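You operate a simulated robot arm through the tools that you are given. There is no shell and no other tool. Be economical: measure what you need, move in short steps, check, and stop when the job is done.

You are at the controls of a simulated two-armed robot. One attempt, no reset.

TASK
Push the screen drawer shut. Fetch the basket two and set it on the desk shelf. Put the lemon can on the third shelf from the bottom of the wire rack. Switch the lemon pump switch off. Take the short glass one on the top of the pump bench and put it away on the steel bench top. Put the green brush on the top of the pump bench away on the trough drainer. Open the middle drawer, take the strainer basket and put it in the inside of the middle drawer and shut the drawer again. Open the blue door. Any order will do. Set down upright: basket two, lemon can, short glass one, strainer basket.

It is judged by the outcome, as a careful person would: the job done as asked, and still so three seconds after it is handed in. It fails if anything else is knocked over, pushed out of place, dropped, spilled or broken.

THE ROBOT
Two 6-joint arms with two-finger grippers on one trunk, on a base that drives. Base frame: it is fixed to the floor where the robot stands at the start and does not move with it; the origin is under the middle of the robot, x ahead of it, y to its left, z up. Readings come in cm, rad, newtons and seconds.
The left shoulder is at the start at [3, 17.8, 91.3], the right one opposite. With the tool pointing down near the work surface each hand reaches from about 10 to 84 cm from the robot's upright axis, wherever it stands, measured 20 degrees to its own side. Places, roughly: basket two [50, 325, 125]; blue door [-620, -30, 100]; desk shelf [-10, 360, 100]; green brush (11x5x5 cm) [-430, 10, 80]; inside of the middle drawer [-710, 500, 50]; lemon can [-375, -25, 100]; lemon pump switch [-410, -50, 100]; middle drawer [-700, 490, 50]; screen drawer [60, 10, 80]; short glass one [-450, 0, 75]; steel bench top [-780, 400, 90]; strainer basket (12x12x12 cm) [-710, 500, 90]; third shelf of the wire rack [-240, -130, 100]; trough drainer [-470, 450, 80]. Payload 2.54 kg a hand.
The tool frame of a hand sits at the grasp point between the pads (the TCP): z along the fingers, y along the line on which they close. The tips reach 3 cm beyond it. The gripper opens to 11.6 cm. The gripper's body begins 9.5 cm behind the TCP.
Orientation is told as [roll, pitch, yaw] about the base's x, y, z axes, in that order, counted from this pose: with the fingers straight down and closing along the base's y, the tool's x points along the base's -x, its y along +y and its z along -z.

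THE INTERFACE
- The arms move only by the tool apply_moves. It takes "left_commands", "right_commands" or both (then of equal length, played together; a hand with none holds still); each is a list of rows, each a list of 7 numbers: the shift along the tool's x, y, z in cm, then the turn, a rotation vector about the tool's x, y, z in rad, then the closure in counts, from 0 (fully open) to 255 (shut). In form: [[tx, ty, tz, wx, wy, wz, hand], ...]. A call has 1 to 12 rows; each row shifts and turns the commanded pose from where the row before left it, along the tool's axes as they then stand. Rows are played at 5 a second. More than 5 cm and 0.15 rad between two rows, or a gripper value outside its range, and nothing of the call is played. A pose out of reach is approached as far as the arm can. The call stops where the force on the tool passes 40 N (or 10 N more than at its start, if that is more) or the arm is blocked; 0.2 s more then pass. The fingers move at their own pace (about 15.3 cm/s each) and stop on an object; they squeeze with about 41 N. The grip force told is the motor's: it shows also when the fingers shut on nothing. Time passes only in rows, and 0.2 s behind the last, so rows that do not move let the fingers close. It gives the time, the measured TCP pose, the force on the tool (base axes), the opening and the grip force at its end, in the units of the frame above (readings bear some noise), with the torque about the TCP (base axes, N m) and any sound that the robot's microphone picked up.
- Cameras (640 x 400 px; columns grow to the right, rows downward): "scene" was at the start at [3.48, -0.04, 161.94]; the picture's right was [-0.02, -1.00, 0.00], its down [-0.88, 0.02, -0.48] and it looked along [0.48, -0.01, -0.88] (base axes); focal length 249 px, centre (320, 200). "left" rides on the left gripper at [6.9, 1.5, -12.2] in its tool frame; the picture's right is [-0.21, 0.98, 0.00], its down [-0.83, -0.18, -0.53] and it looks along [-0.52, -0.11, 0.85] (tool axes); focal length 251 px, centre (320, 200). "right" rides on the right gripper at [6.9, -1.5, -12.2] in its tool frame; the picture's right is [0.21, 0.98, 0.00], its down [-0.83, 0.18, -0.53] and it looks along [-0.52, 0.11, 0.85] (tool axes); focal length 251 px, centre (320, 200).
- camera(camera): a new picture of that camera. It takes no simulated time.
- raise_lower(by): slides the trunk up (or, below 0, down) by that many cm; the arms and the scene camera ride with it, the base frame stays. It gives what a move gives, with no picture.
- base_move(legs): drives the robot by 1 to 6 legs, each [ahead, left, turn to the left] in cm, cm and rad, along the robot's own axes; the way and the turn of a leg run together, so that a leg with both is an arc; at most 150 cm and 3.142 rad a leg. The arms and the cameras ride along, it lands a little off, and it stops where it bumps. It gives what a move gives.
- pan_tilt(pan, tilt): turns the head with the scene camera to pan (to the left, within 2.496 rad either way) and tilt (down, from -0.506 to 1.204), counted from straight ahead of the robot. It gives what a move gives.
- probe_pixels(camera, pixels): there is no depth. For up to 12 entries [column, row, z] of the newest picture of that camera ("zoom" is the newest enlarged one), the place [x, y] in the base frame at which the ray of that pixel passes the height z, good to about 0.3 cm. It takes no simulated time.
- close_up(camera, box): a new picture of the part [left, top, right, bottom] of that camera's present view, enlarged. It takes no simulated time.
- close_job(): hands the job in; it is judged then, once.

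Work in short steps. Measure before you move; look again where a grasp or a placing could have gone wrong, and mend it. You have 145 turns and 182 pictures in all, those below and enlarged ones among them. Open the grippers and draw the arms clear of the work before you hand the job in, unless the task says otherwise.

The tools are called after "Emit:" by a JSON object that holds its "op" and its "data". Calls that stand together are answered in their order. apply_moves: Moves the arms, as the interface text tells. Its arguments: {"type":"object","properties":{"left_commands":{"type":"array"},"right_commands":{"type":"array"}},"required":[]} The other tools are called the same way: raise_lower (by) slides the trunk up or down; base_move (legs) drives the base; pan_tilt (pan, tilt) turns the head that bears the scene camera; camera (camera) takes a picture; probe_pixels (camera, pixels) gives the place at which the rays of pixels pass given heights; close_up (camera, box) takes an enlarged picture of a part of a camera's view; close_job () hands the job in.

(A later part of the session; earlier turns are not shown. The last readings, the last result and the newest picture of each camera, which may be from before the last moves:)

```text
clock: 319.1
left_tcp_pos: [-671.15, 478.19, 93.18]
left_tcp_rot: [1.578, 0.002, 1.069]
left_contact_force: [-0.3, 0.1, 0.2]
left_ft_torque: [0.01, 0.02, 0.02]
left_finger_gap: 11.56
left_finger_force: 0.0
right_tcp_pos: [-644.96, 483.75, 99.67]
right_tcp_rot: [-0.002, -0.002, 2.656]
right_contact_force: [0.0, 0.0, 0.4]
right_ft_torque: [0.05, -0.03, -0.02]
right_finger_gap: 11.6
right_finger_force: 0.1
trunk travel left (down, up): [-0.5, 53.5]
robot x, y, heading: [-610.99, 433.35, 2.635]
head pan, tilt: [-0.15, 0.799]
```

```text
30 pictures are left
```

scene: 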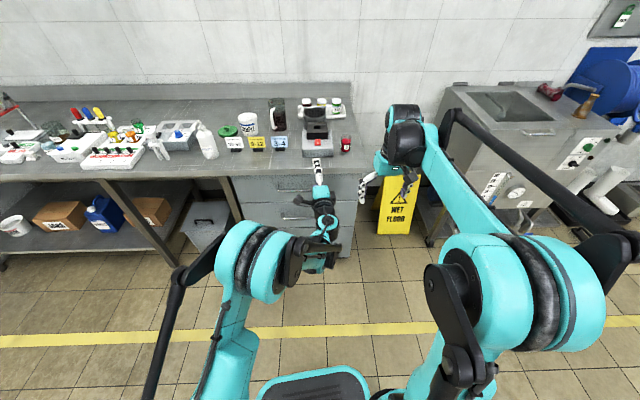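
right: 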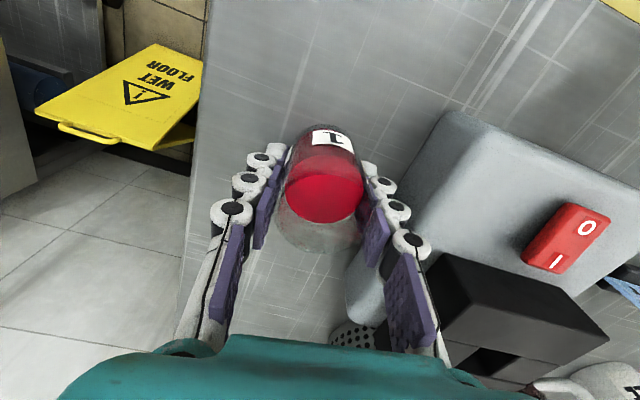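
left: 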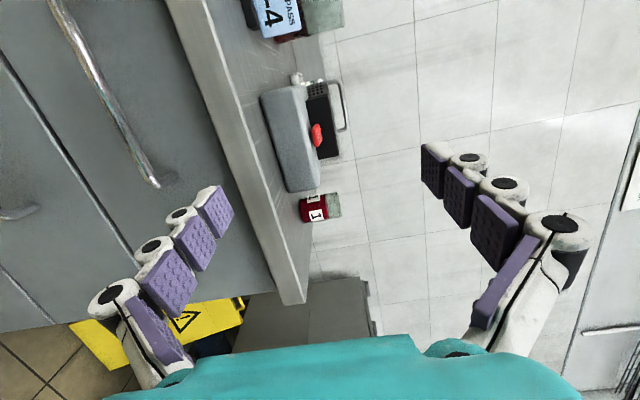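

The arm unfolded sideways and is now 13 cm short of the drawers at z 93. Extended like this it should go down, so I lower 39 and shift left 6.3.

Emit:
{"op": "apply_moves", "data": {"left_commands": [[0.7, -4.35, 0, 0, 0, 0, 0], [0.7, -4.35, 0, 0, 0, 0, 0], [0.7, -4.35, 0, 0, 0, 0, 0], [0.7, -4.35, 0, 0, 0, 0, 0], [0.7, -4.35, 0, 0, 0, 0, 0], [0.7, -4.35, 0, 0, 0, 0, 0], [0.7, -4.35, 0, 0, 0, 0, 0], [0.7, -4.35, 0, 0, 0, 0, 0], [0.7, -4.35, 0, 0, 0, 0, 0]]}}

Emit:
{"op": "camera", "data": {"camera": "left"}}

```text
clock: 321.1
left_tcp_pos: [-674.89, 473.53, 67.96]
left_tcp_rot: [1.574, 0.003, 1.073]
left_contact_force: [-1.2, 0.3, 0.1]
left_ft_torque: [0.01, 0.02, -0.01]
left_finger_gap: 11.58
left_finger_force: 0.1
left hand out of reach, approached as far as the arm can: row 6, 7, 8, 9
right_tcp_pos: [-645.11, 483.65, 99.61]
right_tcp_rot: [0.0, -0.002, 2.657]
right_contact_force: [-0.2, -0.9, 0.0]
right_ft_torque: [-0.01, -0.04, 0.02]
right_finger_gap: 11.62
right_finger_force: 0.1
trunk travel left (down, up): [-0.5, 53.5]
robot x, y, heading: [-611.05, 433.62, 2.636]
head pan, tilt: [-0.15, 0.799]
```

```text
29 pictures are left
```

left: 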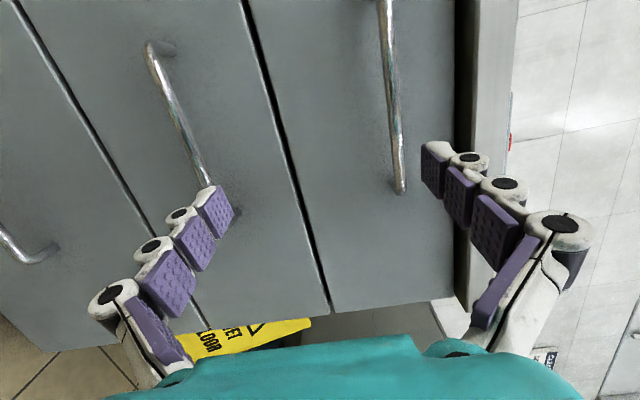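

The hand stopped at z 68: the wrist limit with the tool level. The middle handle shows at (150,45)–(210,190). I probe its height, back the base 6, tilt the hand 0.35 down, and continue lower.

Emit:
{"op": "probe_pixels", "data": {"camera": "left", "pixels": [[180, 120, 50], [180, 120, 53], [180, 120, 56], [393, 100, 72], [393, 100, 74], [150, 50, 53], [208, 188, 53]]}}

Emit:
{"op": "base_move", "data": {"legs": [[-6, 0, 0]]}}

Emit:
{"op": "apply_moves", "data": {"left_commands": [[0, 0, 0, 0.12, 0, 0, 120], [0, 0, 0, 0.12, 0, 0, 120], [0, 0, 0, 0.11, 0, 0, 120], [0, -3.3, 1.2, 0, 0, 0, 120], [0, -3.3, 1.2, 0, 0, 0, 120], [0, -3.3, 1.2, 0, 0, 0, 120], [0, -3.3, 1.2, 0, 0, 0, 120]]}}

Emit:
{"op": "camera", "data": {"camera": "left"}}

```text
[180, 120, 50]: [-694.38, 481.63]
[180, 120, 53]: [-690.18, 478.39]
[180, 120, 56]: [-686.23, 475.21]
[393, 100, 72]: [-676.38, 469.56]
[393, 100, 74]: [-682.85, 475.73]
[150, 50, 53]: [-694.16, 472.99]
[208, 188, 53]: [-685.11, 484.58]
```

```text
clock: 322.0
left_tcp_pos: [-669.5, 470.7, 68.03]
left_tcp_rot: [1.575, 0.003, 1.07]
left_contact_force: [0.0, 0.2, 0.8]
left_ft_torque: [0.01, -0.01, 0.03]
left_finger_gap: 11.61
left_finger_force: 0.0
right_tcp_pos: [-639.67, 480.76, 99.66]
right_tcp_rot: [0.0, -0.001, 2.656]
right_contact_force: [0.9, -0.7, 0.4]
right_ft_torque: [0.03, 0.03, 0.01]
right_finger_gap: 11.59
right_finger_force: 0.0
trunk travel left (down, up): [-0.5, 53.5]
robot x, y, heading: [-605.65, 430.62, 2.636]
head pan, tilt: [-0.15, 0.799]
```

```text
clock: 323.6
left_tcp_pos: [-669.03, 469.76, 59.4]
left_tcp_rot: [1.222, 0.002, 1.071]
left_contact_force: [-0.1, -0.6, -0.8]
left_ft_torque: [0.04, 0.0, 0.0]
left_finger_gap: 6.13
left_finger_force: 0.0
left hand out of reach, approached as far as the arm can: row 6, 7
right_tcp_pos: [-639.64, 480.92, 99.55]
right_tcp_rot: [0.002, -0.001, 2.656]
right_contact_force: [0.4, 0.5, 0.3]
right_ft_torque: [-0.03, -0.01, -0.01]
right_finger_gap: 11.59
right_finger_force: 0.2
trunk travel left (down, up): [-0.5, 53.5]
robot x, y, heading: [-605.56, 430.83, 2.639]
head pan, tilt: [-0.15, 0.799]
```

```text
28 pictures are left
```

left: 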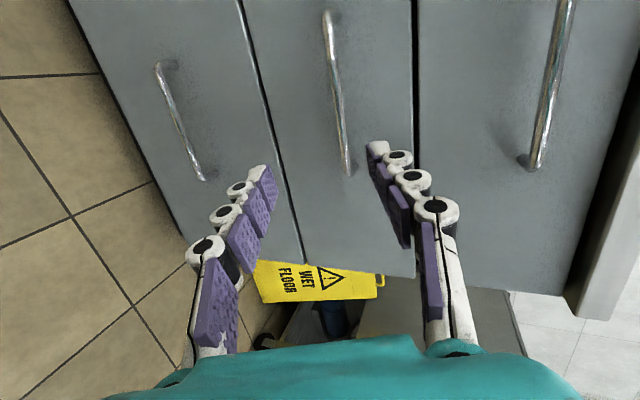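

The middle handle runs (330,15)–(345,170), 2 cm above the tool axis and about 20 cm ahead. I advance 18.5 along the tool with 2.2 up, then check.

Emit:
{"op": "apply_moves", "data": {"left_commands": [[0, 0.45, 3.7, 0, 0, 0, 120], [0, 0.45, 3.7, 0, 0, 0, 120], [0, 0.45, 3.7, 0, 0, 0, 120], [0, 0.45, 3.7, 0, 0, 0, 120], [0, 0.4, 3.7, 0, 0, 0, 120]]}}

Emit:
{"op": "camera", "data": {"camera": "left"}}

```text
clock: 324.8
left_tcp_pos: [-681.28, 474.44, 64.83]
left_tcp_rot: [1.223, 0.002, 1.072]
left_contact_force: [-0.9, -0.2, -0.6]
left_ft_torque: [0.0, 0.02, 0.02]
left_finger_gap: 6.1
left_finger_force: 0.1
left hand out of reach, approached as far as the arm can: row 1, 2, 3, 4, 5
right_tcp_pos: [-639.65, 480.85, 99.51]
right_tcp_rot: [-0.001, -0.002, 2.658]
right_contact_force: [-0.5, 0.5, 0.0]
right_ft_torque: [-0.01, -0.01, -0.01]
right_finger_gap: 11.59
right_finger_force: 0.1
trunk travel left (down, up): [-0.5, 53.5]
robot x, y, heading: [-606.04, 430.52, 2.639]
head pan, tilt: [-0.15, 0.799]
```

```text
27 pictures are left
```

left: 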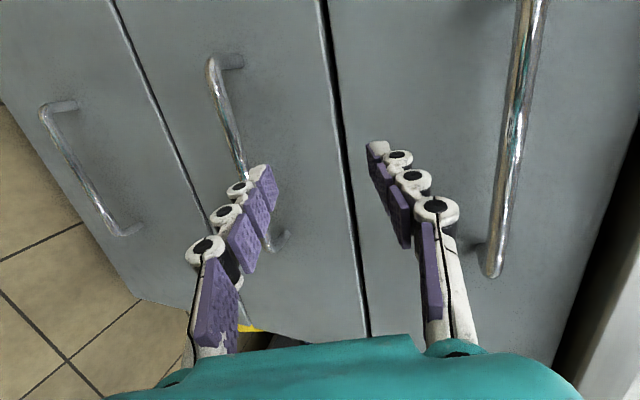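

The wrist limit needs a steeper hand. I tilt 0.65 more (to 1.0), narrow the fingers to about 3.8 and settle just above and behind the handle.

Emit:
{"op": "apply_moves", "data": {"left_commands": [[0, 0, 0, 0.13, 0, 0, 172], [0, 0, 0, 0.13, 0, 0, 172], [0, 0, 0, 0.13, 0, 0, 172], [0, 0, 0, 0.13, 0, 0, 172], [0, 0, 0, 0.13, 0, 0, 172], [0, -0.75, 3.2, 0, 0, 0, 172]]}}

Emit:
{"op": "camera", "data": {"camera": "left"}}

```text
clock: 326.2
left_tcp_pos: [-681.07, 473.98, 62.57]
left_tcp_rot: [0.574, 0.005, 1.072]
left_contact_force: [0.3, 0.6, 0.1]
left_ft_torque: [-0.01, 0.03, 0.0]
left_finger_gap: 3.79
left_finger_force: 0.1
left hand out of reach, approached as far as the arm can: row 6
right_tcp_pos: [-639.75, 480.83, 99.64]
right_tcp_rot: [0.001, -0.002, 2.654]
right_contact_force: [-0.5, 0.1, -0.2]
right_ft_torque: [0.02, 0.01, 0.0]
right_finger_gap: 11.59
right_finger_force: 0.0
trunk travel left (down, up): [-0.5, 53.5]
robot x, y, heading: [-605.67, 430.58, 2.638]
head pan, tilt: [-0.15, 0.799]
```

```text
26 pictures are left
```

left: 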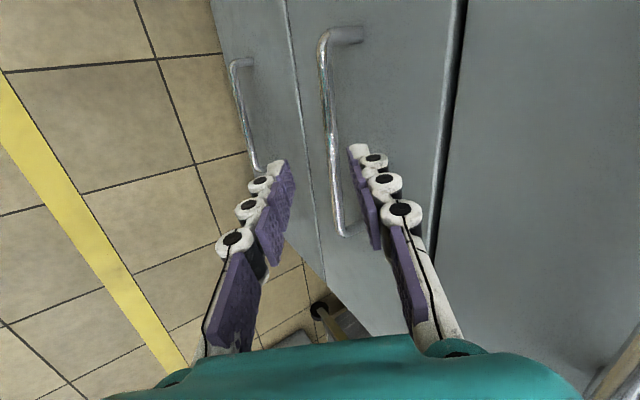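

The bar lies between the fingers now, but the arm is at full stretch. I pull the hand back 8, drive the base ahead 8, and check again.

Emit:
{"op": "apply_moves", "data": {"left_commands": [[0, -3.36, -2.16, 0, 0, 0, 172], [0, -3.36, -2.16, 0, 0, 0, 172]]}}

Emit:
{"op": "base_move", "data": {"legs": [[8, 0, 0]]}}

Emit:
{"op": "apply_moves", "data": {"left_commands": [[0, 0, 2.2, 0, 0, 0, 172], [0, 0, 2.2, 0, 0, 0, 172]]}}

Emit:
{"op": "camera", "data": {"camera": "left"}}

```text
clock: 326.8
left_tcp_pos: [-674.13, 470.06, 62.45]
left_tcp_rot: [0.575, 0.003, 1.072]
left_contact_force: [0.1, 0.7, 0.6]
left_ft_torque: [0.01, 0.01, -0.04]
left_finger_gap: 3.77
left_finger_force: 0.1
right_tcp_pos: [-639.51, 480.81, 99.63]
right_tcp_rot: [0.001, -0.001, 2.656]
right_contact_force: [-0.2, -0.5, 0.2]
right_ft_torque: [-0.02, 0.01, 0.0]
right_finger_gap: 11.59
right_finger_force: 0.0
trunk travel left (down, up): [-0.5, 53.5]
robot x, y, heading: [-605.31, 430.54, 2.639]
head pan, tilt: [-0.15, 0.799]
```

```text
clock: 327.9
left_tcp_pos: [-681.24, 474.11, 62.38]
left_tcp_rot: [0.573, 0.002, 1.07]
left_contact_force: [0.4, 0.4, -0.5]
left_ft_torque: [-0.02, -0.03, 0.0]
left_finger_gap: 3.81
left_finger_force: 0.0
right_tcp_pos: [-646.85, 484.88, 99.64]
right_tcp_rot: [0.0, 0.0, 2.656]
right_contact_force: [0.2, -0.1, -0.6]
right_ft_torque: [-0.01, -0.02, 0.03]
right_finger_gap: 11.65
right_finger_force: 0.0
trunk travel left (down, up): [-0.5, 53.5]
robot x, y, heading: [-612.78, 434.48, 2.635]
head pan, tilt: [-0.15, 0.799]
```

```text
clock: 328.5
left_tcp_pos: [-683.32, 475.29, 58.7]
left_tcp_rot: [0.576, 0.003, 1.07]
left_contact_force: [-0.3, -0.2, -0.6]
left_ft_torque: [0.01, -0.02, 0.06]
left_finger_gap: 3.78
left_finger_force: 0.1
right_tcp_pos: [-646.69, 484.79, 99.62]
right_tcp_rot: [0.002, -0.002, 2.657]
right_contact_force: [0.1, 0.5, -0.2]
right_ft_torque: [0.01, 0.03, 0.02]
right_finger_gap: 11.58
right_finger_force: 0.1
trunk travel left (down, up): [-0.5, 53.5]
robot x, y, heading: [-612.64, 434.48, 2.639]
head pan, tilt: [-0.15, 0.799]
```

```text
25 pictures are left
```

left: 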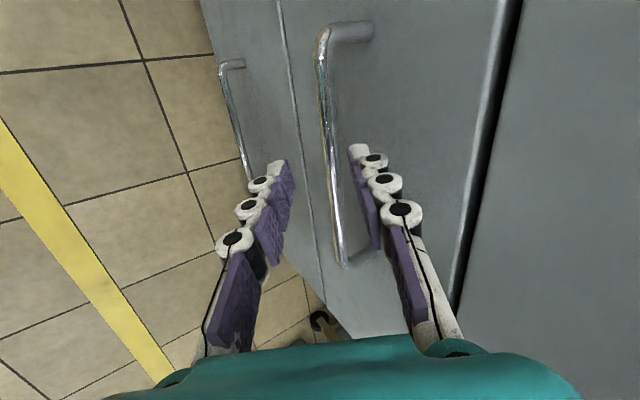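

The bar sits between the fingers. I go 4 cm deeper, close on it, and pull the drawer open with the base.

Emit:
{"op": "apply_moves", "data": {"left_commands": [[0, 0, 1.5, 0, 0, 0, 172], [0, 0, 1.5, 0, 0, 0, 172], [0, 0, 1.0, 0, 0, 0, 172], [0, 0, 0, 0, 0, 0, 255], [0, 0, 0, 0, 0, 0, 255], [0, 0, 0, 0, 0, 0, 255]]}}

Emit:
{"op": "base_move", "data": {"legs": [[-10, 0, 0], [-20, 0, 0]]}}

Emit:
{"op": "camera", "data": {"camera": "scene"}}

```text
clock: 329.9
left_tcp_pos: [-684.3, 475.25, 56.86]
left_tcp_rot: [0.579, 0.004, 1.069]
left_contact_force: [-3.1, -1.9, 29.2]
left_ft_torque: [-0.43, 0.75, -0.7]
left_finger_gap: 1.28
left_finger_force: 39.8
left hand out of reach, approached as far as the arm can: row 2, 3
right_tcp_pos: [-646.58, 484.67, 99.79]
right_tcp_rot: [0.001, -0.004, 2.657]
right_contact_force: [0.5, -0.3, 0.4]
right_ft_torque: [-0.04, 0.01, 0.02]
right_finger_gap: 11.6
right_finger_force: 0.0
trunk travel left (down, up): [-0.5, 53.5]
robot x, y, heading: [-612.76, 434.16, 2.634]
head pan, tilt: [-0.15, 0.799]
```

```text
clock: 330.6
left_tcp_pos: [-684.44, 475.35, 56.76]
left_tcp_rot: [0.58, 0.007, 1.069]
left_contact_force: [-0.3, -0.1, 5.9]
left_ft_torque: [-0.23, 0.27, -0.92]
left_finger_gap: 1.28
left_finger_force: 39.8
right_tcp_pos: [-646.44, 484.71, 99.74]
right_tcp_rot: [-0.002, -0.002, 2.656]
right_contact_force: [-0.2, 0.1, 0.5]
right_ft_torque: [-0.02, -0.02, -0.01]
right_finger_gap: 11.6
right_finger_force: 0.1
trunk travel left (down, up): [-0.5, 53.5]
robot x, y, heading: [-612.37, 434.12, 2.633]
head pan, tilt: [-0.15, 0.799]
stopped in leg 1: the force on the tool passed its limit at 48 N (the readings are from after the stop); the commanded pose is now the measured one
```

```text
24 pictures are left
```

scene: 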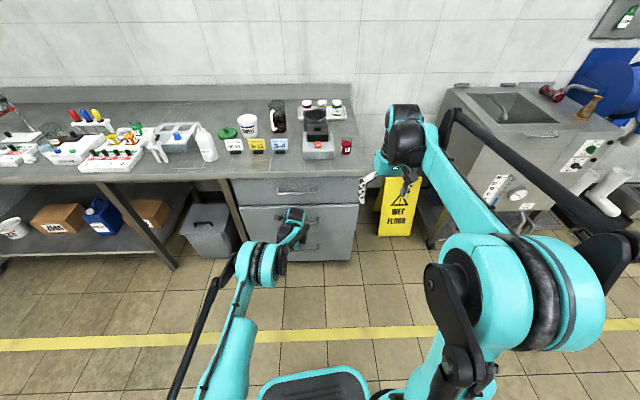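

I have the bar gripped (1.28 cm); the pull tripped the force limit with a preload. With the preload gone I pull again, slowly with the arm first, then the base.

Emit:
{"op": "apply_moves", "data": {"left_commands": [[0, -0.84, -0.54, 0, 0, 0, 255], [0, -0.84, -0.54, 0, 0, 0, 255], [0, -0.84, -0.54, 0, 0, 0, 255], [0, -0.84, -0.54, 0, 0, 0, 255], [0, -0.84, -0.54, 0, 0, 0, 255], [0, -0.84, -0.54, 0, 0, 0, 255]]}}

Emit:
{"op": "base_move", "data": {"legs": [[-22, 0, 0]]}}

Emit:
{"op": "camera", "data": {"camera": "scene"}}

```text
clock: 332.0
left_tcp_pos: [-679.36, 471.71, 56.75]
left_tcp_rot: [0.583, 0.011, 1.075]
left_contact_force: [-20.7, -30.3, 15.2]
left_ft_torque: [-0.83, 0.77, -0.37]
left_finger_gap: 1.32
left_finger_force: 40.4
right_tcp_pos: [-646.56, 484.46, 99.74]
right_tcp_rot: [-0.002, -0.002, 2.656]
right_contact_force: [0.3, -1.1, -0.3]
right_ft_torque: [-0.02, 0.02, 0.0]
right_finger_gap: 11.6
right_finger_force: 0.0
trunk travel left (down, up): [-0.5, 53.5]
robot x, y, heading: [-611.99, 434.14, 2.64]
head pan, tilt: [-0.15, 0.799]
```

```text
clock: 333.7
left_tcp_pos: [-659.98, 461.6, 56.82]
left_tcp_rot: [0.581, 0.009, 1.072]
left_contact_force: [-20.9, -30.1, 1.7]
left_ft_torque: [-0.89, 0.6, -0.41]
left_finger_gap: 1.27
left_finger_force: 39.8
right_tcp_pos: [-627.28, 474.02, 99.79]
right_tcp_rot: [-0.003, -0.002, 2.654]
right_contact_force: [0.3, 0.3, -0.3]
right_ft_torque: [-0.03, 0.01, -0.01]
right_finger_gap: 11.6
right_finger_force: 0.1
trunk travel left (down, up): [-0.5, 53.5]
robot x, y, heading: [-593.16, 423.84, 2.639]
head pan, tilt: [-0.15, 0.799]
```

```text
23 pictures are left
```

scene: 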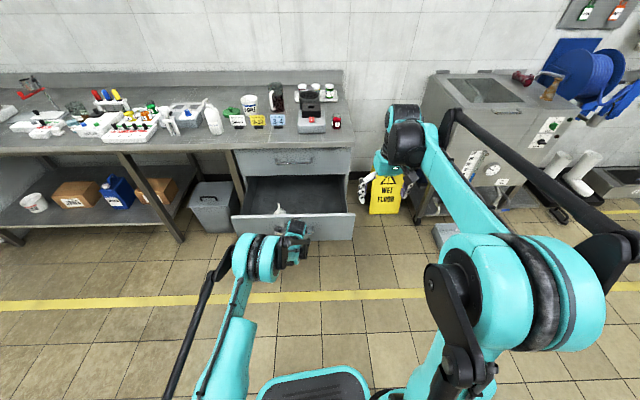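

The drawer is open about 28 cm. I release the bar, lift and retract the left hand, raise the trunk 18 and drive ahead so the right hand can reach the strainer, the base passing low under the drawer.

Emit:
{"op": "apply_moves", "data": {"left_commands": [[0, 0, 0, 0, 0, 0, 165], [0, 0, 0, 0, 0, 0, 165], [0, 0, -3, 0, 0, 0, 165], [0, 0, -4, 0, 0, 0, 165], [0, 0, -4, 0, 0, 0, 165], [0, 2.4, -3.8, 0, 0, 0, 165], [0, 2.4, -3.8, 0, 0, 0, 165], [0, 2.4, -3.8, 0, 0, 0, 165], [0, 2.4, -3.8, 0, 0, 0, 165], [0, 2.4, -3.8, 0, 0, 0, 165], [0, 2.4, -3.8, 0, 0, 0, 165]]}}

Emit:
{"op": "apply_moves", "data": {"left_commands": [[0, -3.8, -2.4, 0, 0, 0, 0], [0, -3.8, -2.4, 0, 0, 0, 0], [0, -3.8, -2.4, 0, 0, 0, 0], [0, -3.8, -2.4, 0, 0, 0, 0], [0, -3.8, -2.4, 0, 0, 0, 0]]}}

Emit:
{"op": "raise_lower", "data": {"by": 18}}

Emit:
{"op": "base_move", "data": {"legs": [[35, 0, 0], [18, 0, 0]]}}

Emit:
{"op": "pan_tilt", "data": {"pan": -0.15, "tilt": 1.0}}

Emit:
{"op": "camera", "data": {"camera": "scene"}}

Emit:
{"op": "camera", "data": {"camera": "right"}}

```text
clock: 336.1
left_tcp_pos: [-654.17, 458.81, 93.02]
left_tcp_rot: [0.583, 0.009, 1.072]
left_contact_force: [0.2, -0.4, 0.2]
left_ft_torque: [-0.01, 0.01, 0.0]
left_finger_gap: 4.08
left_finger_force: 0.1
right_tcp_pos: [-627.18, 474.19, 99.61]
right_tcp_rot: [0.0, -0.002, 2.657]
right_contact_force: [0.9, -0.5, -0.2]
right_ft_torque: [0.03, -0.02, 0.0]
right_finger_gap: 11.59
right_finger_force: 0.1
trunk travel left (down, up): [-0.5, 53.5]
robot x, y, heading: [-593.3, 423.7, 2.639]
head pan, tilt: [-0.15, 0.799]
```

```text
clock: 337.3
left_tcp_pos: [-634.42, 447.98, 92.54]
left_tcp_rot: [0.582, 0.011, 1.074]
left_contact_force: [0.2, -0.3, -0.3]
left_ft_torque: [-0.01, -0.02, -0.01]
left_finger_gap: 11.58
left_finger_force: 0.0
right_tcp_pos: [-627.16, 473.98, 99.7]
right_tcp_rot: [-0.002, -0.001, 2.654]
right_contact_force: [0.0, -0.1, -0.2]
right_ft_torque: [-0.02, 0.0, 0.01]
right_finger_gap: 11.59
right_finger_force: 0.0
trunk travel left (down, up): [-0.5, 53.5]
robot x, y, heading: [-593.45, 423.38, 2.634]
head pan, tilt: [-0.15, 0.799]
```

```text
clock: 339.3
left_tcp_pos: [-634.44, 448.05, 110.42]
left_tcp_rot: [0.581, 0.011, 1.072]
left_contact_force: [1.2, -0.6, -0.2]
left_ft_torque: [-0.02, -0.01, -0.02]
left_finger_gap: 11.59
left_finger_force: 0.0
right_tcp_pos: [-627.27, 474.02, 117.62]
right_tcp_rot: [0.001, -0.002, 2.655]
right_contact_force: [0.4, 0.5, -0.5]
right_ft_torque: [0.01, 0.02, 0.0]
right_finger_gap: 11.59
right_finger_force: 0.1
trunk travel left (down, up): [-18.5, 35.5]
robot x, y, heading: [-593.13, 424.18, 2.64]
head pan, tilt: [-0.15, 0.799]
```

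```text
clock: 342.7
left_tcp_pos: [-681.18, 474.06, 110.5]
left_tcp_rot: [0.581, 0.011, 1.071]
left_contact_force: [-0.2, 0.0, 0.5]
left_ft_torque: [0.0, -0.03, -0.02]
left_finger_gap: 11.6
left_finger_force: 0.0
right_tcp_pos: [-673.97, 500.26, 117.6]
right_tcp_rot: [0.0, -0.001, 2.652]
right_contact_force: [-0.3, 0.0, -0.1]
right_ft_torque: [0.01, -0.04, 0.01]
right_finger_gap: 11.6
right_finger_force: 0.0
trunk travel left (down, up): [-18.5, 35.5]
robot x, y, heading: [-640.04, 449.83, 2.632]
head pan, tilt: [-0.15, 0.799]
```

```text
clock: 343.4
left_tcp_pos: [-681.15, 474.16, 110.54]
left_tcp_rot: [0.582, 0.011, 1.069]
left_contact_force: [0.6, 0.3, 0.3]
left_ft_torque: [0.03, -0.03, -0.01]
left_finger_gap: 11.59
left_finger_force: 0.1
right_tcp_pos: [-673.9, 500.06, 117.59]
right_tcp_rot: [0.0, -0.001, 2.652]
right_contact_force: [-0.2, -0.6, -0.4]
right_ft_torque: [0.03, -0.01, 0.01]
right_finger_gap: 11.59
right_finger_force: 0.0
trunk travel left (down, up): [-18.5, 35.5]
robot x, y, heading: [-640.02, 449.88, 2.632]
head pan, tilt: [-0.15, 1.0]
```

```text
22 pictures are left
```

scene: 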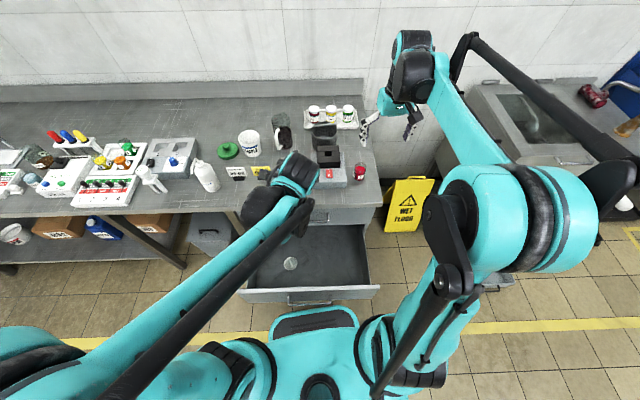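

```text
21 pictures are left
```

right: 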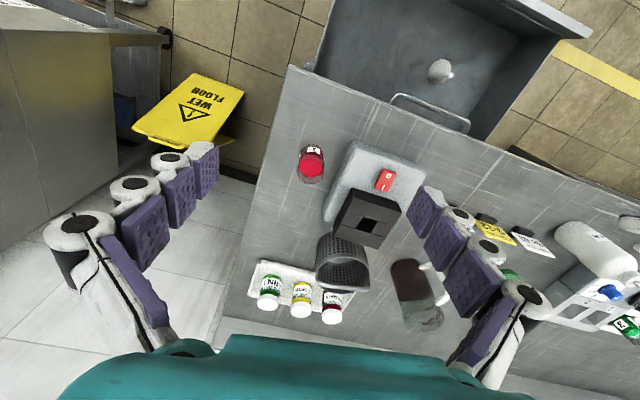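

The base passes under the drawer and the strainer is in both views. I zoom in both and triangulate the rim.

Emit:
{"op": "close_up", "data": {"camera": "right", "box": [290, 180, 400, 320]}}

Emit:
{"op": "close_up", "data": {"camera": "scene", "box": [275, 95, 385, 205]}}

Emit:
{"op": "probe_pixels", "data": {"camera": "right", "pixels": [[343, 264, 95], [343, 264, 98], [343, 264, 92], [314, 262, 95], [372, 268, 95]]}}

Emit:
{"op": "probe_pixels", "data": {"camera": "scene", "pixels": [[324, 131, 92], [324, 131, 95], [324, 131, 98], [311, 132, 95], [338, 131, 95], [320, 265, 45], [350, 265, 45]]}}

```text
2.86 times, centred on (345, 250) of right
```

zoom: 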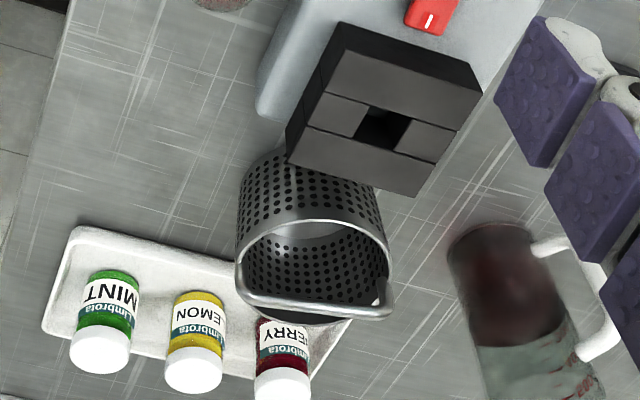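

```text
3.64 times, centred on (330, 150) of scene
```

zoom: 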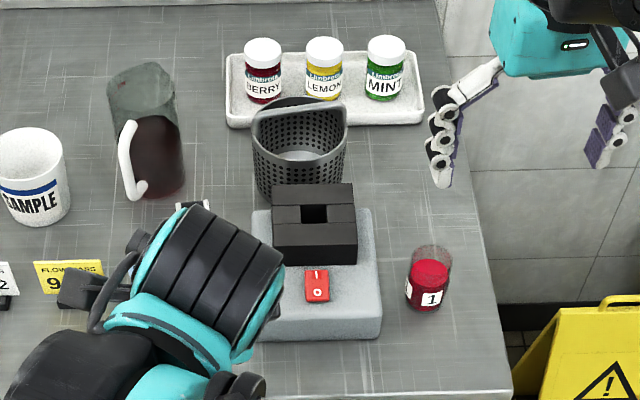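

```text
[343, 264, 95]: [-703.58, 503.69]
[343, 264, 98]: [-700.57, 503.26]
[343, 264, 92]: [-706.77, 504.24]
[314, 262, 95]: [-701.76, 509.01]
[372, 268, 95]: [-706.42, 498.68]
```

```text
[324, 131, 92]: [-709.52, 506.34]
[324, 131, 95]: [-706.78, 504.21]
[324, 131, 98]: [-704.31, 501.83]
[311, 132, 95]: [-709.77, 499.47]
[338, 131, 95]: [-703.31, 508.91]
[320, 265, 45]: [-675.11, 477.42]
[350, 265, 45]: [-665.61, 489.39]
```

The rim centre is about (-706,504.2), z 95, with an upright bail across it (lateral) up to about z 98. The rim is too wide to straddle, so I'll grip the bail. I raise the trunk 12, go ahead 7, move over it and turn the right hand 90°.

Emit:
{"op": "raise_lower", "data": {"by": 12}}

Emit:
{"op": "base_move", "data": {"legs": [[7, 0, 0]]}}

Emit:
{"op": "apply_moves", "data": {"right_commands": [[0, 0, 0, 0, 0, -0.143, 165], [0, 0, 0, 0, 0, -0.143, 165], [0, 0, 0, 0, 0, -0.143, 165], [0, 0, 0, 0, 0, -0.143, 165], [0, 0, 0, 0, 0, -0.143, 165], [0, 0, 0, 0, 0, -0.143, 165], [0, 0, 0, 0, 0, -0.143, 165], [0, 0, 0, 0, 0, -0.143, 165], [0, 0, 0, 0, 0, -0.143, 165], [0, 0, 0, 0, 0, -0.143, 165], [0, 0, 0, 0, 0, -0.141, 165]]}}

Emit:
{"op": "apply_moves", "data": {"right_commands": [[-1.9, -3.8, 0, 0, 0, 0, 165], [-1.9, -3.8, 0, 0, 0, 0, 165], [-1.9, -3.8, 0, 0, 0, 0, 165], [-1.9, -3.8, 0, 0, 0, 0, 165], [-1.9, -3.8, 0, 0, 0, 0, 165], [-1.9, -3.8, 0, 0, 0, 0, 165], [0, 0, 4.5, 0, 0, 0, 165], [0, 0, 4.5, 0, 0, 0, 165], [0, 0, 4.5, 0, 0, 0, 165], [0, 0, 4, 0, 0, 0, 165]]}}

Emit:
{"op": "camera", "data": {"camera": "right"}}

Emit:
{"op": "close_up", "data": {"camera": "scene", "box": [255, 95, 395, 235]}}

```text
clock: 344.9
left_tcp_pos: [-681.13, 474.11, 122.47]
left_tcp_rot: [0.58, 0.01, 1.07]
left_contact_force: [-0.6, -0.3, -0.6]
left_ft_torque: [0.02, 0.0, 0.01]
left_finger_gap: 11.62
left_finger_force: 0.2
right_tcp_pos: [-673.82, 500.05, 129.57]
right_tcp_rot: [0.0, -0.001, 2.653]
right_contact_force: [-0.5, 0.7, -0.6]
right_ft_torque: [0.03, 0.03, -0.01]
right_finger_gap: 11.63
right_finger_force: 0.1
trunk travel left (down, up): [-30.5, 23.5]
robot x, y, heading: [-639.86, 449.59, 2.635]
head pan, tilt: [-0.15, 1.0]
```

```text
clock: 345.9
left_tcp_pos: [-687.29, 477.47, 122.47]
left_tcp_rot: [0.579, 0.011, 1.068]
left_contact_force: [-1.0, 0.1, -0.1]
left_ft_torque: [-0.02, 0.0, 0.02]
left_finger_gap: 11.58
left_finger_force: 0.0
right_tcp_pos: [-680.13, 503.49, 129.54]
right_tcp_rot: [0.0, 0.0, 2.653]
right_contact_force: [0.1, 0.9, 0.1]
right_ft_torque: [-0.06, -0.02, 0.0]
right_finger_gap: 11.6
right_finger_force: 0.1
trunk travel left (down, up): [-30.5, 23.5]
robot x, y, heading: [-645.85, 453.09, 2.631]
head pan, tilt: [-0.15, 1.0]
```

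```text
clock: 348.3
left_tcp_pos: [-687.17, 477.47, 122.54]
left_tcp_rot: [0.582, 0.011, 1.07]
left_contact_force: [-0.1, -0.8, -0.2]
left_ft_torque: [0.0, -0.01, 0.0]
left_finger_gap: 11.58
left_finger_force: 0.1
right_tcp_pos: [-679.98, 503.43, 129.58]
right_tcp_rot: [-0.002, 0.0, -2.058]
right_contact_force: [0.7, -0.1, 0.6]
right_ft_torque: [-0.01, 0.02, 0.0]
right_finger_gap: 4.1
right_finger_force: 0.0
trunk travel left (down, up): [-30.5, 23.5]
robot x, y, heading: [-646.15, 452.95, 2.637]
head pan, tilt: [-0.15, 1.0]
```

```text
clock: 350.5
left_tcp_pos: [-687.33, 477.54, 122.48]
left_tcp_rot: [0.583, 0.01, 1.07]
left_contact_force: [-1.1, -0.3, 0.4]
left_ft_torque: [-0.02, 0.0, -0.02]
left_finger_gap: 11.61
left_finger_force: 0.1
right_tcp_pos: [-703.25, 504.05, 112.13]
right_tcp_rot: [0.0, 0.0, -2.06]
right_contact_force: [0.5, -0.4, -0.8]
right_ft_torque: [-0.05, 0.02, 0.02]
right_finger_gap: 4.07
right_finger_force: 0.1
right hand out of reach, approached as far as the arm can: row 6
trunk travel left (down, up): [-30.5, 23.5]
robot x, y, heading: [-645.9, 453.04, 2.639]
head pan, tilt: [-0.15, 1.0]
```

```text
18 pictures are left
```

right: 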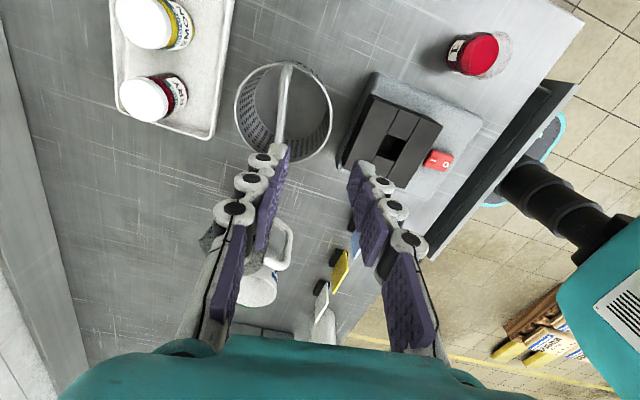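

```text
2.86 times, centred on (325, 165) of scene
```

zoom: 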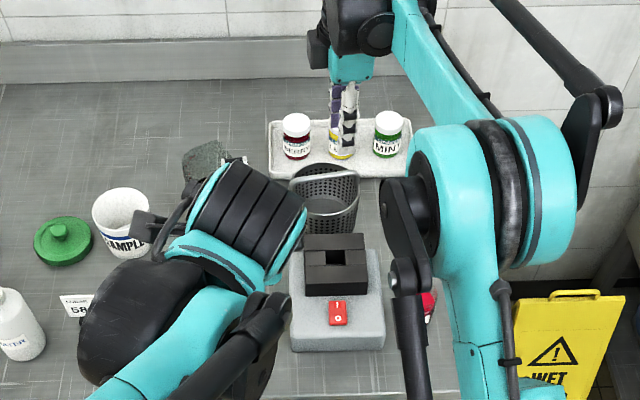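

In the right view the bail's middle is at (283,108) against the tool axis near (320,124): about 3.8 cm forward and 1.8 right. I tilt the hand 0.2 forward for reach, shift, and come down 9.

Emit:
{"op": "apply_moves", "data": {"right_commands": [[0, 0, 0, 0.1, 0, 0, 165], [0, 0, 0, 0.1, 0, 0, 165], [0.9, -1.85, 0.38, 0, 0, 0, 165], [0.9, -1.85, 0.38, 0, 0, 0, 165], [0, 0.6, 2.95, 0, 0, 0, 165], [0, 0.6, 2.95, 0, 0, 0, 165], [0, 0.6, 2.95, 0, 0, 0, 165]]}}

Emit:
{"op": "camera", "data": {"camera": "right"}}

```text
clock: 352.1
left_tcp_pos: [-687.4, 477.33, 122.53]
left_tcp_rot: [0.583, 0.011, 1.07]
left_contact_force: [0.7, 0.7, 0.2]
left_ft_torque: [-0.01, -0.04, 0.01]
left_finger_gap: 11.6
left_finger_force: 0.1
right_tcp_pos: [-705.81, 507.52, 103.03]
right_tcp_rot: [-0.199, 0.0, -2.058]
right_contact_force: [-0.2, 0.1, -0.3]
right_ft_torque: [0.04, 0.02, -0.02]
right_finger_gap: 4.09
right_finger_force: 0.0
trunk travel left (down, up): [-30.5, 23.5]
robot x, y, heading: [-645.95, 452.99, 2.635]
head pan, tilt: [-0.15, 1.0]
```

```text
16 pictures are left
```

right: 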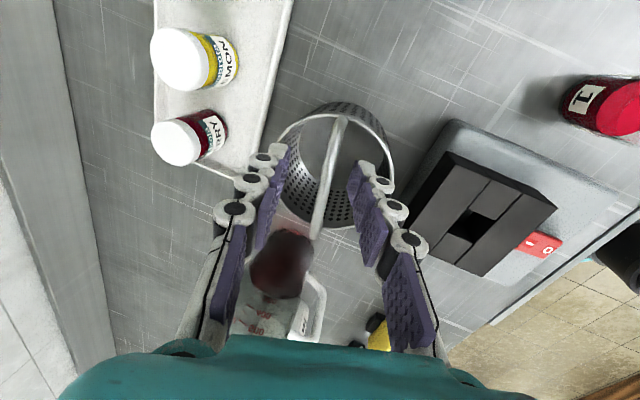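

The bail lies squarely between the fingers. I descend 5 cm, close and lift 4.

Emit:
{"op": "apply_moves", "data": {"right_commands": [[0, 0.5, 2.45, 0, 0, 0, 165], [0, 0.5, 2.45, 0, 0, 0, 165], [0, 0, 0, 0, 0, 0, 255], [0, 0, 0, 0, 0, 0, 255], [0, 0, 0, 0, 0, 0, 255], [0, -0.4, -2, 0, 0, 0, 255], [0, -0.6, -2.9, 0, 0, 0, 255]]}}

Emit:
{"op": "camera", "data": {"camera": "right"}}

```text
clock: 353.7
left_tcp_pos: [-687.17, 477.35, 122.63]
left_tcp_rot: [0.579, 0.01, 1.07]
left_contact_force: [0.9, -0.2, 0.0]
left_ft_torque: [-0.01, -0.01, 0.02]
left_finger_gap: 11.62
left_finger_force: 0.1
right_tcp_pos: [-705.72, 507.44, 103.19]
right_tcp_rot: [-0.202, 0.001, -2.06]
right_contact_force: [0.6, -0.4, -3.9]
right_ft_torque: [0.13, -0.06, 0.01]
right_finger_gap: 0.83
right_finger_force: 36.2
trunk travel left (down, up): [-30.5, 23.5]
robot x, y, heading: [-646.3, 453.14, 2.642]
head pan, tilt: [-0.15, 1.0]
```

```text
15 pictures are left
```

right: 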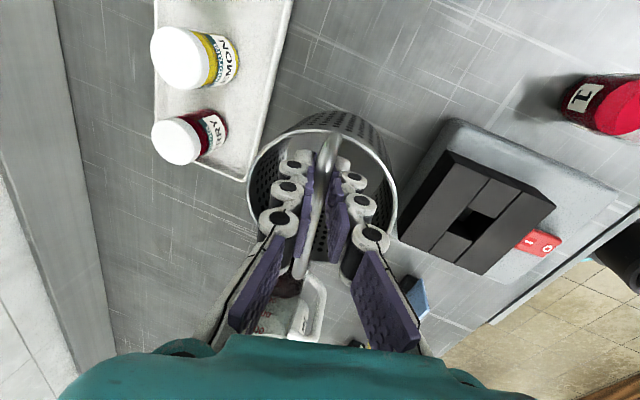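

The strainer hangs from the bail (3.9 N). I lift it, tuck the left hand away, bring the strainer back over the open drawer, and lower the trunk.

Emit:
{"op": "apply_moves", "data": {"right_commands": [[0, -0.9, -4.4, 0, 0, 0, 255], [0, -0.9, -4.4, 0, 0, 0, 255], [0, -0.9, -4.4, 0, 0, 0, 255], [0, -0.4, -2, 0, 0, 0, 255], [0, 0, 0, 0, 0, 0, 255], [0, 0, 0, 0, 0, 0, 255]], "left_commands": [[2.5, -2.5, -1.6, 0, 0, 0, 0], [2.5, -2.5, -1.6, 0, 0, 0, 0], [2.5, -2.5, -1.6, 0, 0, 0, 0], [2.5, -2.5, -1.6, 0, 0, 0, 0], [2.5, 0, 0, 0, 0, 0, 0], [2.5, 0, 0, 0, 0, 0, 0]]}}

Emit:
{"op": "apply_moves", "data": {"right_commands": [[-0.6, 4.3, 0.9, -0.05, 0, 0, 255], [-0.6, 4.3, 0.7, -0.05, 0, 0, 255], [-0.6, 4.3, 0.5, -0.05, 0, 0, 255], [-0.6, 4.3, 0.2, -0.05, 0, 0, 255], [-0.6, 4.36, 0, 0, 0, 0, 255], [-0.6, 4.36, 0, 0, 0, 0, 255], [-0.6, 4.36, 0, 0, 0, 0, 255], [-0.6, 4.36, 0, 0, 0, 0, 255], [-0.6, 4.36, 0, 0, 0, 0, 255], [-0.6, 4.36, 0, 0, 0, 0, 255]]}}

Emit:
{"op": "raise_lower", "data": {"by": -30}}

Emit:
{"op": "camera", "data": {"camera": "right"}}

Emit:
{"op": "camera", "data": {"camera": "scene"}}

```text
clock: 355.1
left_tcp_pos: [-683.87, 458.4, 122.71]
left_tcp_rot: [0.583, 0.01, 1.069]
left_contact_force: [0.3, -0.2, 0.3]
left_ft_torque: [0.04, 0.01, 0.0]
left_finger_gap: 11.58
left_finger_force: 0.1
right_tcp_pos: [-705.92, 507.32, 118.74]
right_tcp_rot: [-0.203, 0.003, -2.06]
right_contact_force: [0.1, 1.0, -2.8]
right_ft_torque: [0.12, -0.05, 0.01]
right_finger_gap: 0.85
right_finger_force: 36.4
trunk travel left (down, up): [-30.5, 23.5]
robot x, y, heading: [-646.12, 453.16, 2.638]
head pan, tilt: [-0.15, 1.0]
```

```text
clock: 357.3
left_tcp_pos: [-683.72, 458.52, 122.68]
left_tcp_rot: [0.583, 0.009, 1.071]
left_contact_force: [1.1, 0.1, 0.8]
left_ft_torque: [0.02, 0.01, 0.0]
left_finger_gap: 11.61
left_finger_force: 0.1
right_tcp_pos: [-670.64, 481.92, 114.07]
right_tcp_rot: [-0.004, -0.001, -2.06]
right_contact_force: [0.2, 0.4, -3.6]
right_ft_torque: [0.19, 0.04, 0.01]
right_finger_gap: 0.82
right_finger_force: 36.5
trunk travel left (down, up): [-30.5, 23.5]
robot x, y, heading: [-646.26, 452.51, 2.634]
head pan, tilt: [-0.15, 1.0]
```

```text
clock: 360.3
left_tcp_pos: [-683.93, 458.42, 92.63]
left_tcp_rot: [0.58, 0.01, 1.068]
left_contact_force: [0.8, 0.1, 0.3]
left_ft_torque: [0.03, 0.03, -0.04]
left_finger_gap: 11.62
left_finger_force: 0.1
right_tcp_pos: [-670.84, 481.96, 84.14]
right_tcp_rot: [0.0, 0.001, -2.06]
right_contact_force: [0.1, 0.4, -3.2]
right_ft_torque: [0.11, -0.02, 0.02]
right_finger_gap: 0.83
right_finger_force: 35.9
trunk travel left (down, up): [-0.5, 53.5]
robot x, y, heading: [-646.0, 452.87, 2.634]
head pan, tilt: [-0.15, 1.0]
```

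```text
14 pictures are left
```

right: 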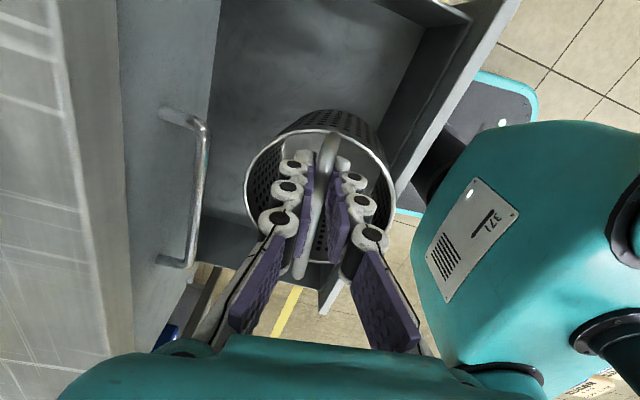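

```text
13 pictures are left
```

scene: 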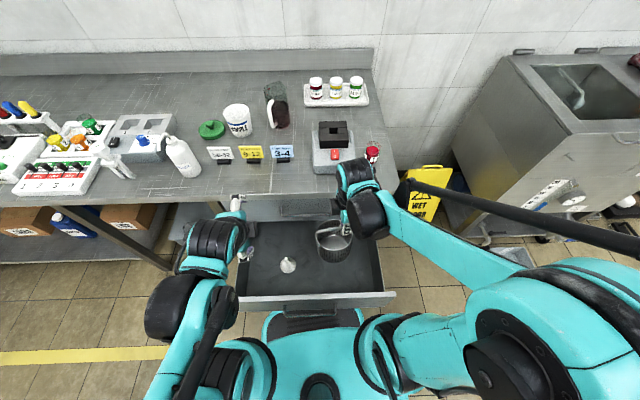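

The strainer hangs over the drawer's right half, clear of all sides. I lower it to contact.

Emit:
{"op": "apply_moves", "data": {"right_commands": [[0, 0, 4.5, 0, 0, 0, 255], [0, 0, 4.5, 0, 0, 0, 255], [0, 0, 4.5, 0, 0, 0, 255], [0, 0, 4.5, 0, 0, 0, 255], [0, 0, 3, 0, 0, 0, 255], [0, 0, 1.5, 0, 0, 0, 255], [0, 0, 1.2, 0, 0, 0, 255], [0, 0, 1, 0, 0, 0, 255], [0, 0, 0.8, 0, 0, 0, 255], [0, 0, 0.8, 0, 0, 0, 255], [0, 0, 0.8, 0, 0, 0, 255], [0, 0, 0.8, 0, 0, 0, 255]]}}

Emit:
{"op": "camera", "data": {"camera": "right"}}

```text
clock: 362.9
left_tcp_pos: [-683.97, 458.39, 92.66]
left_tcp_rot: [0.583, 0.011, 1.071]
left_contact_force: [0.7, 0.3, 0.3]
left_ft_torque: [0.02, 0.03, 0.0]
left_finger_gap: 11.6
left_finger_force: 0.1
right_tcp_pos: [-676.59, 484.25, 67.3]
right_tcp_rot: [-0.002, 0.003, -2.06]
right_contact_force: [18.6, -6.1, 14.4]
right_ft_torque: [0.73, 1.83, -0.07]
right_finger_gap: 0.85
right_finger_force: 35.9
right hand out of reach, approached as far as the arm can: row 3, 4, 5, 6, 7, 8, 9, 10, 11, 12
trunk travel left (down, up): [-0.5, 53.5]
robot x, y, heading: [-646.06, 453.04, 2.63]
head pan, tilt: [-0.15, 1.0]
```

```text
12 pictures are left
```

right: 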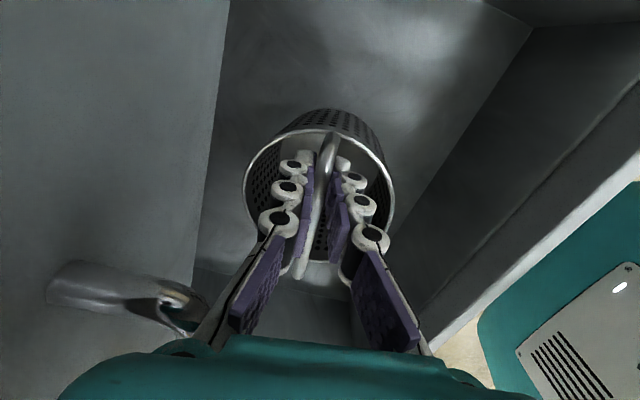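

The arm is too folded to go lower here. I lift clear, back the base 22 cm, reach forward again to the same spot and lower with the arm extended.

Emit:
{"op": "apply_moves", "data": {"right_commands": [[0, 0, -4.5, 0, 0, 0, 255], [0, 0, -4.5, 0, 0, 0, 255], [0, 0, -4.5, 0, 0, 0, 255], [0, 0, -3, 0, 0, 0, 255]]}}

Emit:
{"op": "base_move", "data": {"legs": [[-22, 0, 0]]}}

Emit:
{"op": "apply_moves", "data": {"right_commands": [[0, -4, 0, 0, 0, 0, 255], [0, -4, 0, 0, 0, 0, 255], [0, -4, 0, 0, 0, 0, 255], [0, -4, 0, 0, 0, 0, 255], [0, 0, 4.5, 0, 0, 0, 255], [0, 0, 4.5, 0, 0, 0, 255], [0, 0, 4.5, 0, 0, 0, 255], [0, 0, 4.5, 0, 0, 0, 255], [0, 0, 2.5, 0, 0, 0, 255], [0, 0, 1, 0, 0, 0, 255]]}}

Emit:
{"op": "camera", "data": {"camera": "scene"}}

```text
clock: 363.9
left_tcp_pos: [-683.95, 458.53, 92.64]
left_tcp_rot: [0.581, 0.01, 1.069]
left_contact_force: [0.3, 0.5, 0.3]
left_ft_torque: [-0.01, 0.05, 0.0]
left_finger_gap: 11.58
left_finger_force: 0.1
right_tcp_pos: [-676.84, 484.37, 83.62]
right_tcp_rot: [-0.003, -0.001, -2.06]
right_contact_force: [0.6, -0.6, -3.2]
right_ft_torque: [0.16, 0.06, 0.03]
right_finger_gap: 0.85
right_finger_force: 36.7
trunk travel left (down, up): [-0.5, 53.5]
robot x, y, heading: [-646.14, 452.86, 2.633]
head pan, tilt: [-0.15, 1.0]
```

```text
clock: 365.6
left_tcp_pos: [-664.71, 447.86, 92.63]
left_tcp_rot: [0.583, 0.011, 1.07]
left_contact_force: [0.6, -0.7, -0.3]
left_ft_torque: [-0.01, 0.0, 0.0]
left_finger_gap: 11.58
left_finger_force: 0.1
right_tcp_pos: [-657.45, 473.61, 83.63]
right_tcp_rot: [-0.004, 0.001, -2.061]
right_contact_force: [0.2, 0.1, -3.5]
right_ft_torque: [0.14, 0.09, 0.01]
right_finger_gap: 0.84
right_finger_force: 36.2
trunk travel left (down, up): [-0.5, 53.5]
robot x, y, heading: [-626.46, 442.66, 2.635]
head pan, tilt: [-0.15, 1.0]
```

```text
clock: 367.8
left_tcp_pos: [-664.66, 447.91, 92.67]
left_tcp_rot: [0.581, 0.011, 1.072]
left_contact_force: [0.4, -0.1, 0.3]
left_ft_torque: [0.01, 0.0, 0.03]
left_finger_gap: 11.61
left_finger_force: 0.1
right_tcp_pos: [-671.7, 481.16, 62.11]
right_tcp_rot: [-0.002, -0.001, -2.059]
right_contact_force: [-0.2, -0.1, -3.5]
right_ft_torque: [0.16, 0.05, 0.01]
right_finger_gap: 0.84
right_finger_force: 36.3
trunk travel left (down, up): [-0.5, 53.5]
robot x, y, heading: [-627.12, 442.85, 2.631]
head pan, tilt: [-0.15, 1.0]
```

```text
11 pictures are left
```

scene: 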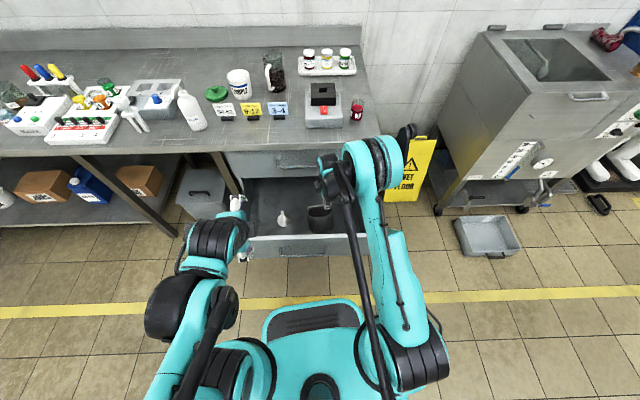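

It now goes lower freely. I lower to contact, release the bail, rise, then back off and set the right hand in front of the drawer, fingers closed, for pushing.

Emit:
{"op": "apply_moves", "data": {"right_commands": [[0, 0, 1, 0, 0, 0, 255], [0, 0, 1, 0, 0, 0, 255], [0, 0, 1, 0, 0, 0, 255], [0, 0, 0.8, 0, 0, 0, 255], [0, 0, 0.8, 0, 0, 0, 255], [0, 0, 0.8, 0, 0, 0, 255], [0, 0, 0.8, 0, 0, 0, 255], [0, 0, 0.8, 0, 0, 0, 255]]}}

Emit:
{"op": "camera", "data": {"camera": "right"}}

```text
clock: 369.6
left_tcp_pos: [-664.76, 447.64, 92.63]
left_tcp_rot: [0.583, 0.011, 1.071]
left_contact_force: [-0.1, 0.6, 0.0]
left_ft_torque: [0.02, 0.01, -0.01]
left_finger_gap: 11.6
left_finger_force: 0.1
right_tcp_pos: [-671.76, 481.17, 55.11]
right_tcp_rot: [-0.001, 0.0, -2.059]
right_contact_force: [-1.4, -1.4, 0.9]
right_ft_torque: [-0.27, -0.03, -0.18]
right_finger_gap: 0.93
right_finger_force: 36.7
trunk travel left (down, up): [-0.5, 53.5]
robot x, y, heading: [-626.86, 442.72, 2.633]
head pan, tilt: [-0.15, 1.0]
```

```text
10 pictures are left
```

right: 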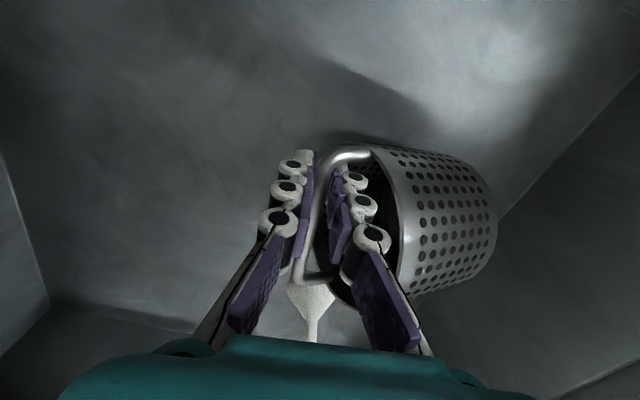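

The basket touched down early and tipped as its hinged bail gave way. I lift it until it hangs upright again and feel for the floor in small steps, reading the force at each.

Emit:
{"op": "apply_moves", "data": {"right_commands": [[0, 0, -3, 0, 0, 0, 255], [0, 0, -3, 0, 0, 0, 255], [0, 0, -3, 0, 0, 0, 255], [0, 0, 0, 0, 0, 0, 255], [0, 0, 0, 0, 0, 0, 255], [0, 0, 1, 0, 0, 0, 255], [0, 0, 0, 0, 0, 0, 255]]}}

Emit:
{"op": "apply_moves", "data": {"right_commands": [[0, 0, 0.7, 0, 0, 0, 255]]}}

Emit:
{"op": "apply_moves", "data": {"right_commands": [[0, 0, 0.7, 0, 0, 0, 255]]}}

Emit:
{"op": "apply_moves", "data": {"right_commands": [[0, 0, 0.7, 0, 0, 0, 255]]}}

Emit:
{"op": "apply_moves", "data": {"right_commands": [[0, 0, 0.7, 0, 0, 0, 255]]}}

Emit:
{"op": "camera", "data": {"camera": "right"}}

```text
clock: 371.2
left_tcp_pos: [-664.7, 447.8, 92.67]
left_tcp_rot: [0.581, 0.01, 1.072]
left_contact_force: [0.2, 0.6, 0.4]
left_ft_torque: [0.01, 0.0, 0.03]
left_finger_gap: 11.59
left_finger_force: 0.1
right_tcp_pos: [-671.71, 481.23, 63.12]
right_tcp_rot: [-0.002, -0.001, -2.058]
right_contact_force: [0.6, 0.4, -3.0]
right_ft_torque: [0.18, 0.05, -0.02]
right_finger_gap: 0.84
right_finger_force: 36.2
trunk travel left (down, up): [-0.5, 53.5]
robot x, y, heading: [-626.75, 442.6, 2.632]
head pan, tilt: [-0.15, 1.0]
```

```text
clock: 371.6
left_tcp_pos: [-664.7, 447.9, 92.63]
left_tcp_rot: [0.582, 0.01, 1.071]
left_contact_force: [-0.1, -0.3, -0.7]
left_ft_torque: [0.01, 0.02, 0.0]
left_finger_gap: 11.59
left_finger_force: 0.1
right_tcp_pos: [-671.74, 481.15, 62.43]
right_tcp_rot: [-0.001, 0.001, -2.058]
right_contact_force: [0.4, 0.6, -3.6]
right_ft_torque: [0.14, 0.06, -0.02]
right_finger_gap: 0.84
right_finger_force: 36.4
trunk travel left (down, up): [-0.5, 53.5]
robot x, y, heading: [-626.83, 442.52, 2.635]
head pan, tilt: [-0.15, 1.0]
```

```text
clock: 372.0
left_tcp_pos: [-664.75, 447.86, 92.55]
left_tcp_rot: [0.582, 0.011, 1.071]
left_contact_force: [0.0, -0.6, 0.0]
left_ft_torque: [0.02, 0.03, -0.03]
left_finger_gap: 11.59
left_finger_force: 0.0
right_tcp_pos: [-671.67, 481.13, 61.74]
right_tcp_rot: [-0.002, 0.0, -2.059]
right_contact_force: [0.6, -0.5, -3.2]
right_ft_torque: [0.19, 0.06, 0.0]
right_finger_gap: 0.83
right_finger_force: 36.3
trunk travel left (down, up): [-0.5, 53.5]
robot x, y, heading: [-626.53, 442.45, 2.633]
head pan, tilt: [-0.15, 1.0]
```

```text
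clock: 372.4
left_tcp_pos: [-664.78, 447.86, 92.7]
left_tcp_rot: [0.579, 0.012, 1.073]
left_contact_force: [-0.2, -1.1, -0.2]
left_ft_torque: [-0.01, -0.05, -0.02]
left_finger_gap: 11.6
left_finger_force: 0.1
right_tcp_pos: [-671.72, 481.1, 61.11]
right_tcp_rot: [-0.001, 0.0, -2.059]
right_contact_force: [-0.4, 0.0, -2.8]
right_ft_torque: [0.18, 0.07, -0.01]
right_finger_gap: 0.82
right_finger_force: 36.3
trunk travel left (down, up): [-0.5, 53.5]
robot x, y, heading: [-626.51, 442.37, 2.633]
head pan, tilt: [-0.15, 1.0]
```

```text
clock: 372.8
left_tcp_pos: [-664.71, 447.91, 92.75]
left_tcp_rot: [0.583, 0.01, 1.071]
left_contact_force: [0.2, -1.1, -0.1]
left_ft_torque: [-0.01, -0.02, -0.01]
left_finger_gap: 11.58
left_finger_force: 0.0
right_tcp_pos: [-671.75, 481.23, 60.29]
right_tcp_rot: [-0.002, 0.0, -2.06]
right_contact_force: [0.4, 0.1, -3.4]
right_ft_torque: [0.16, 0.06, -0.03]
right_finger_gap: 0.84
right_finger_force: 36.5
trunk travel left (down, up): [-0.5, 53.5]
robot x, y, heading: [-626.69, 442.79, 2.634]
head pan, tilt: [-0.15, 1.0]
```

```text
9 pictures are left
```

right: 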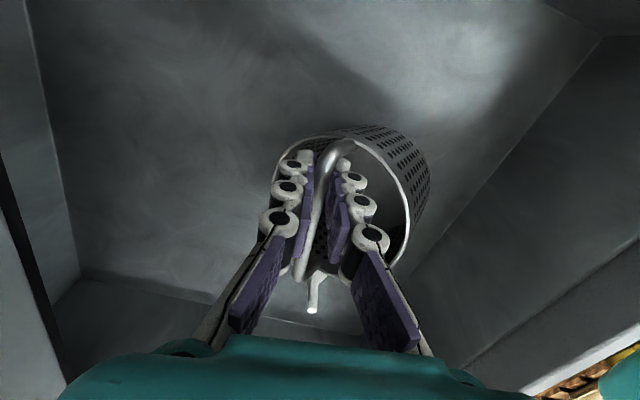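

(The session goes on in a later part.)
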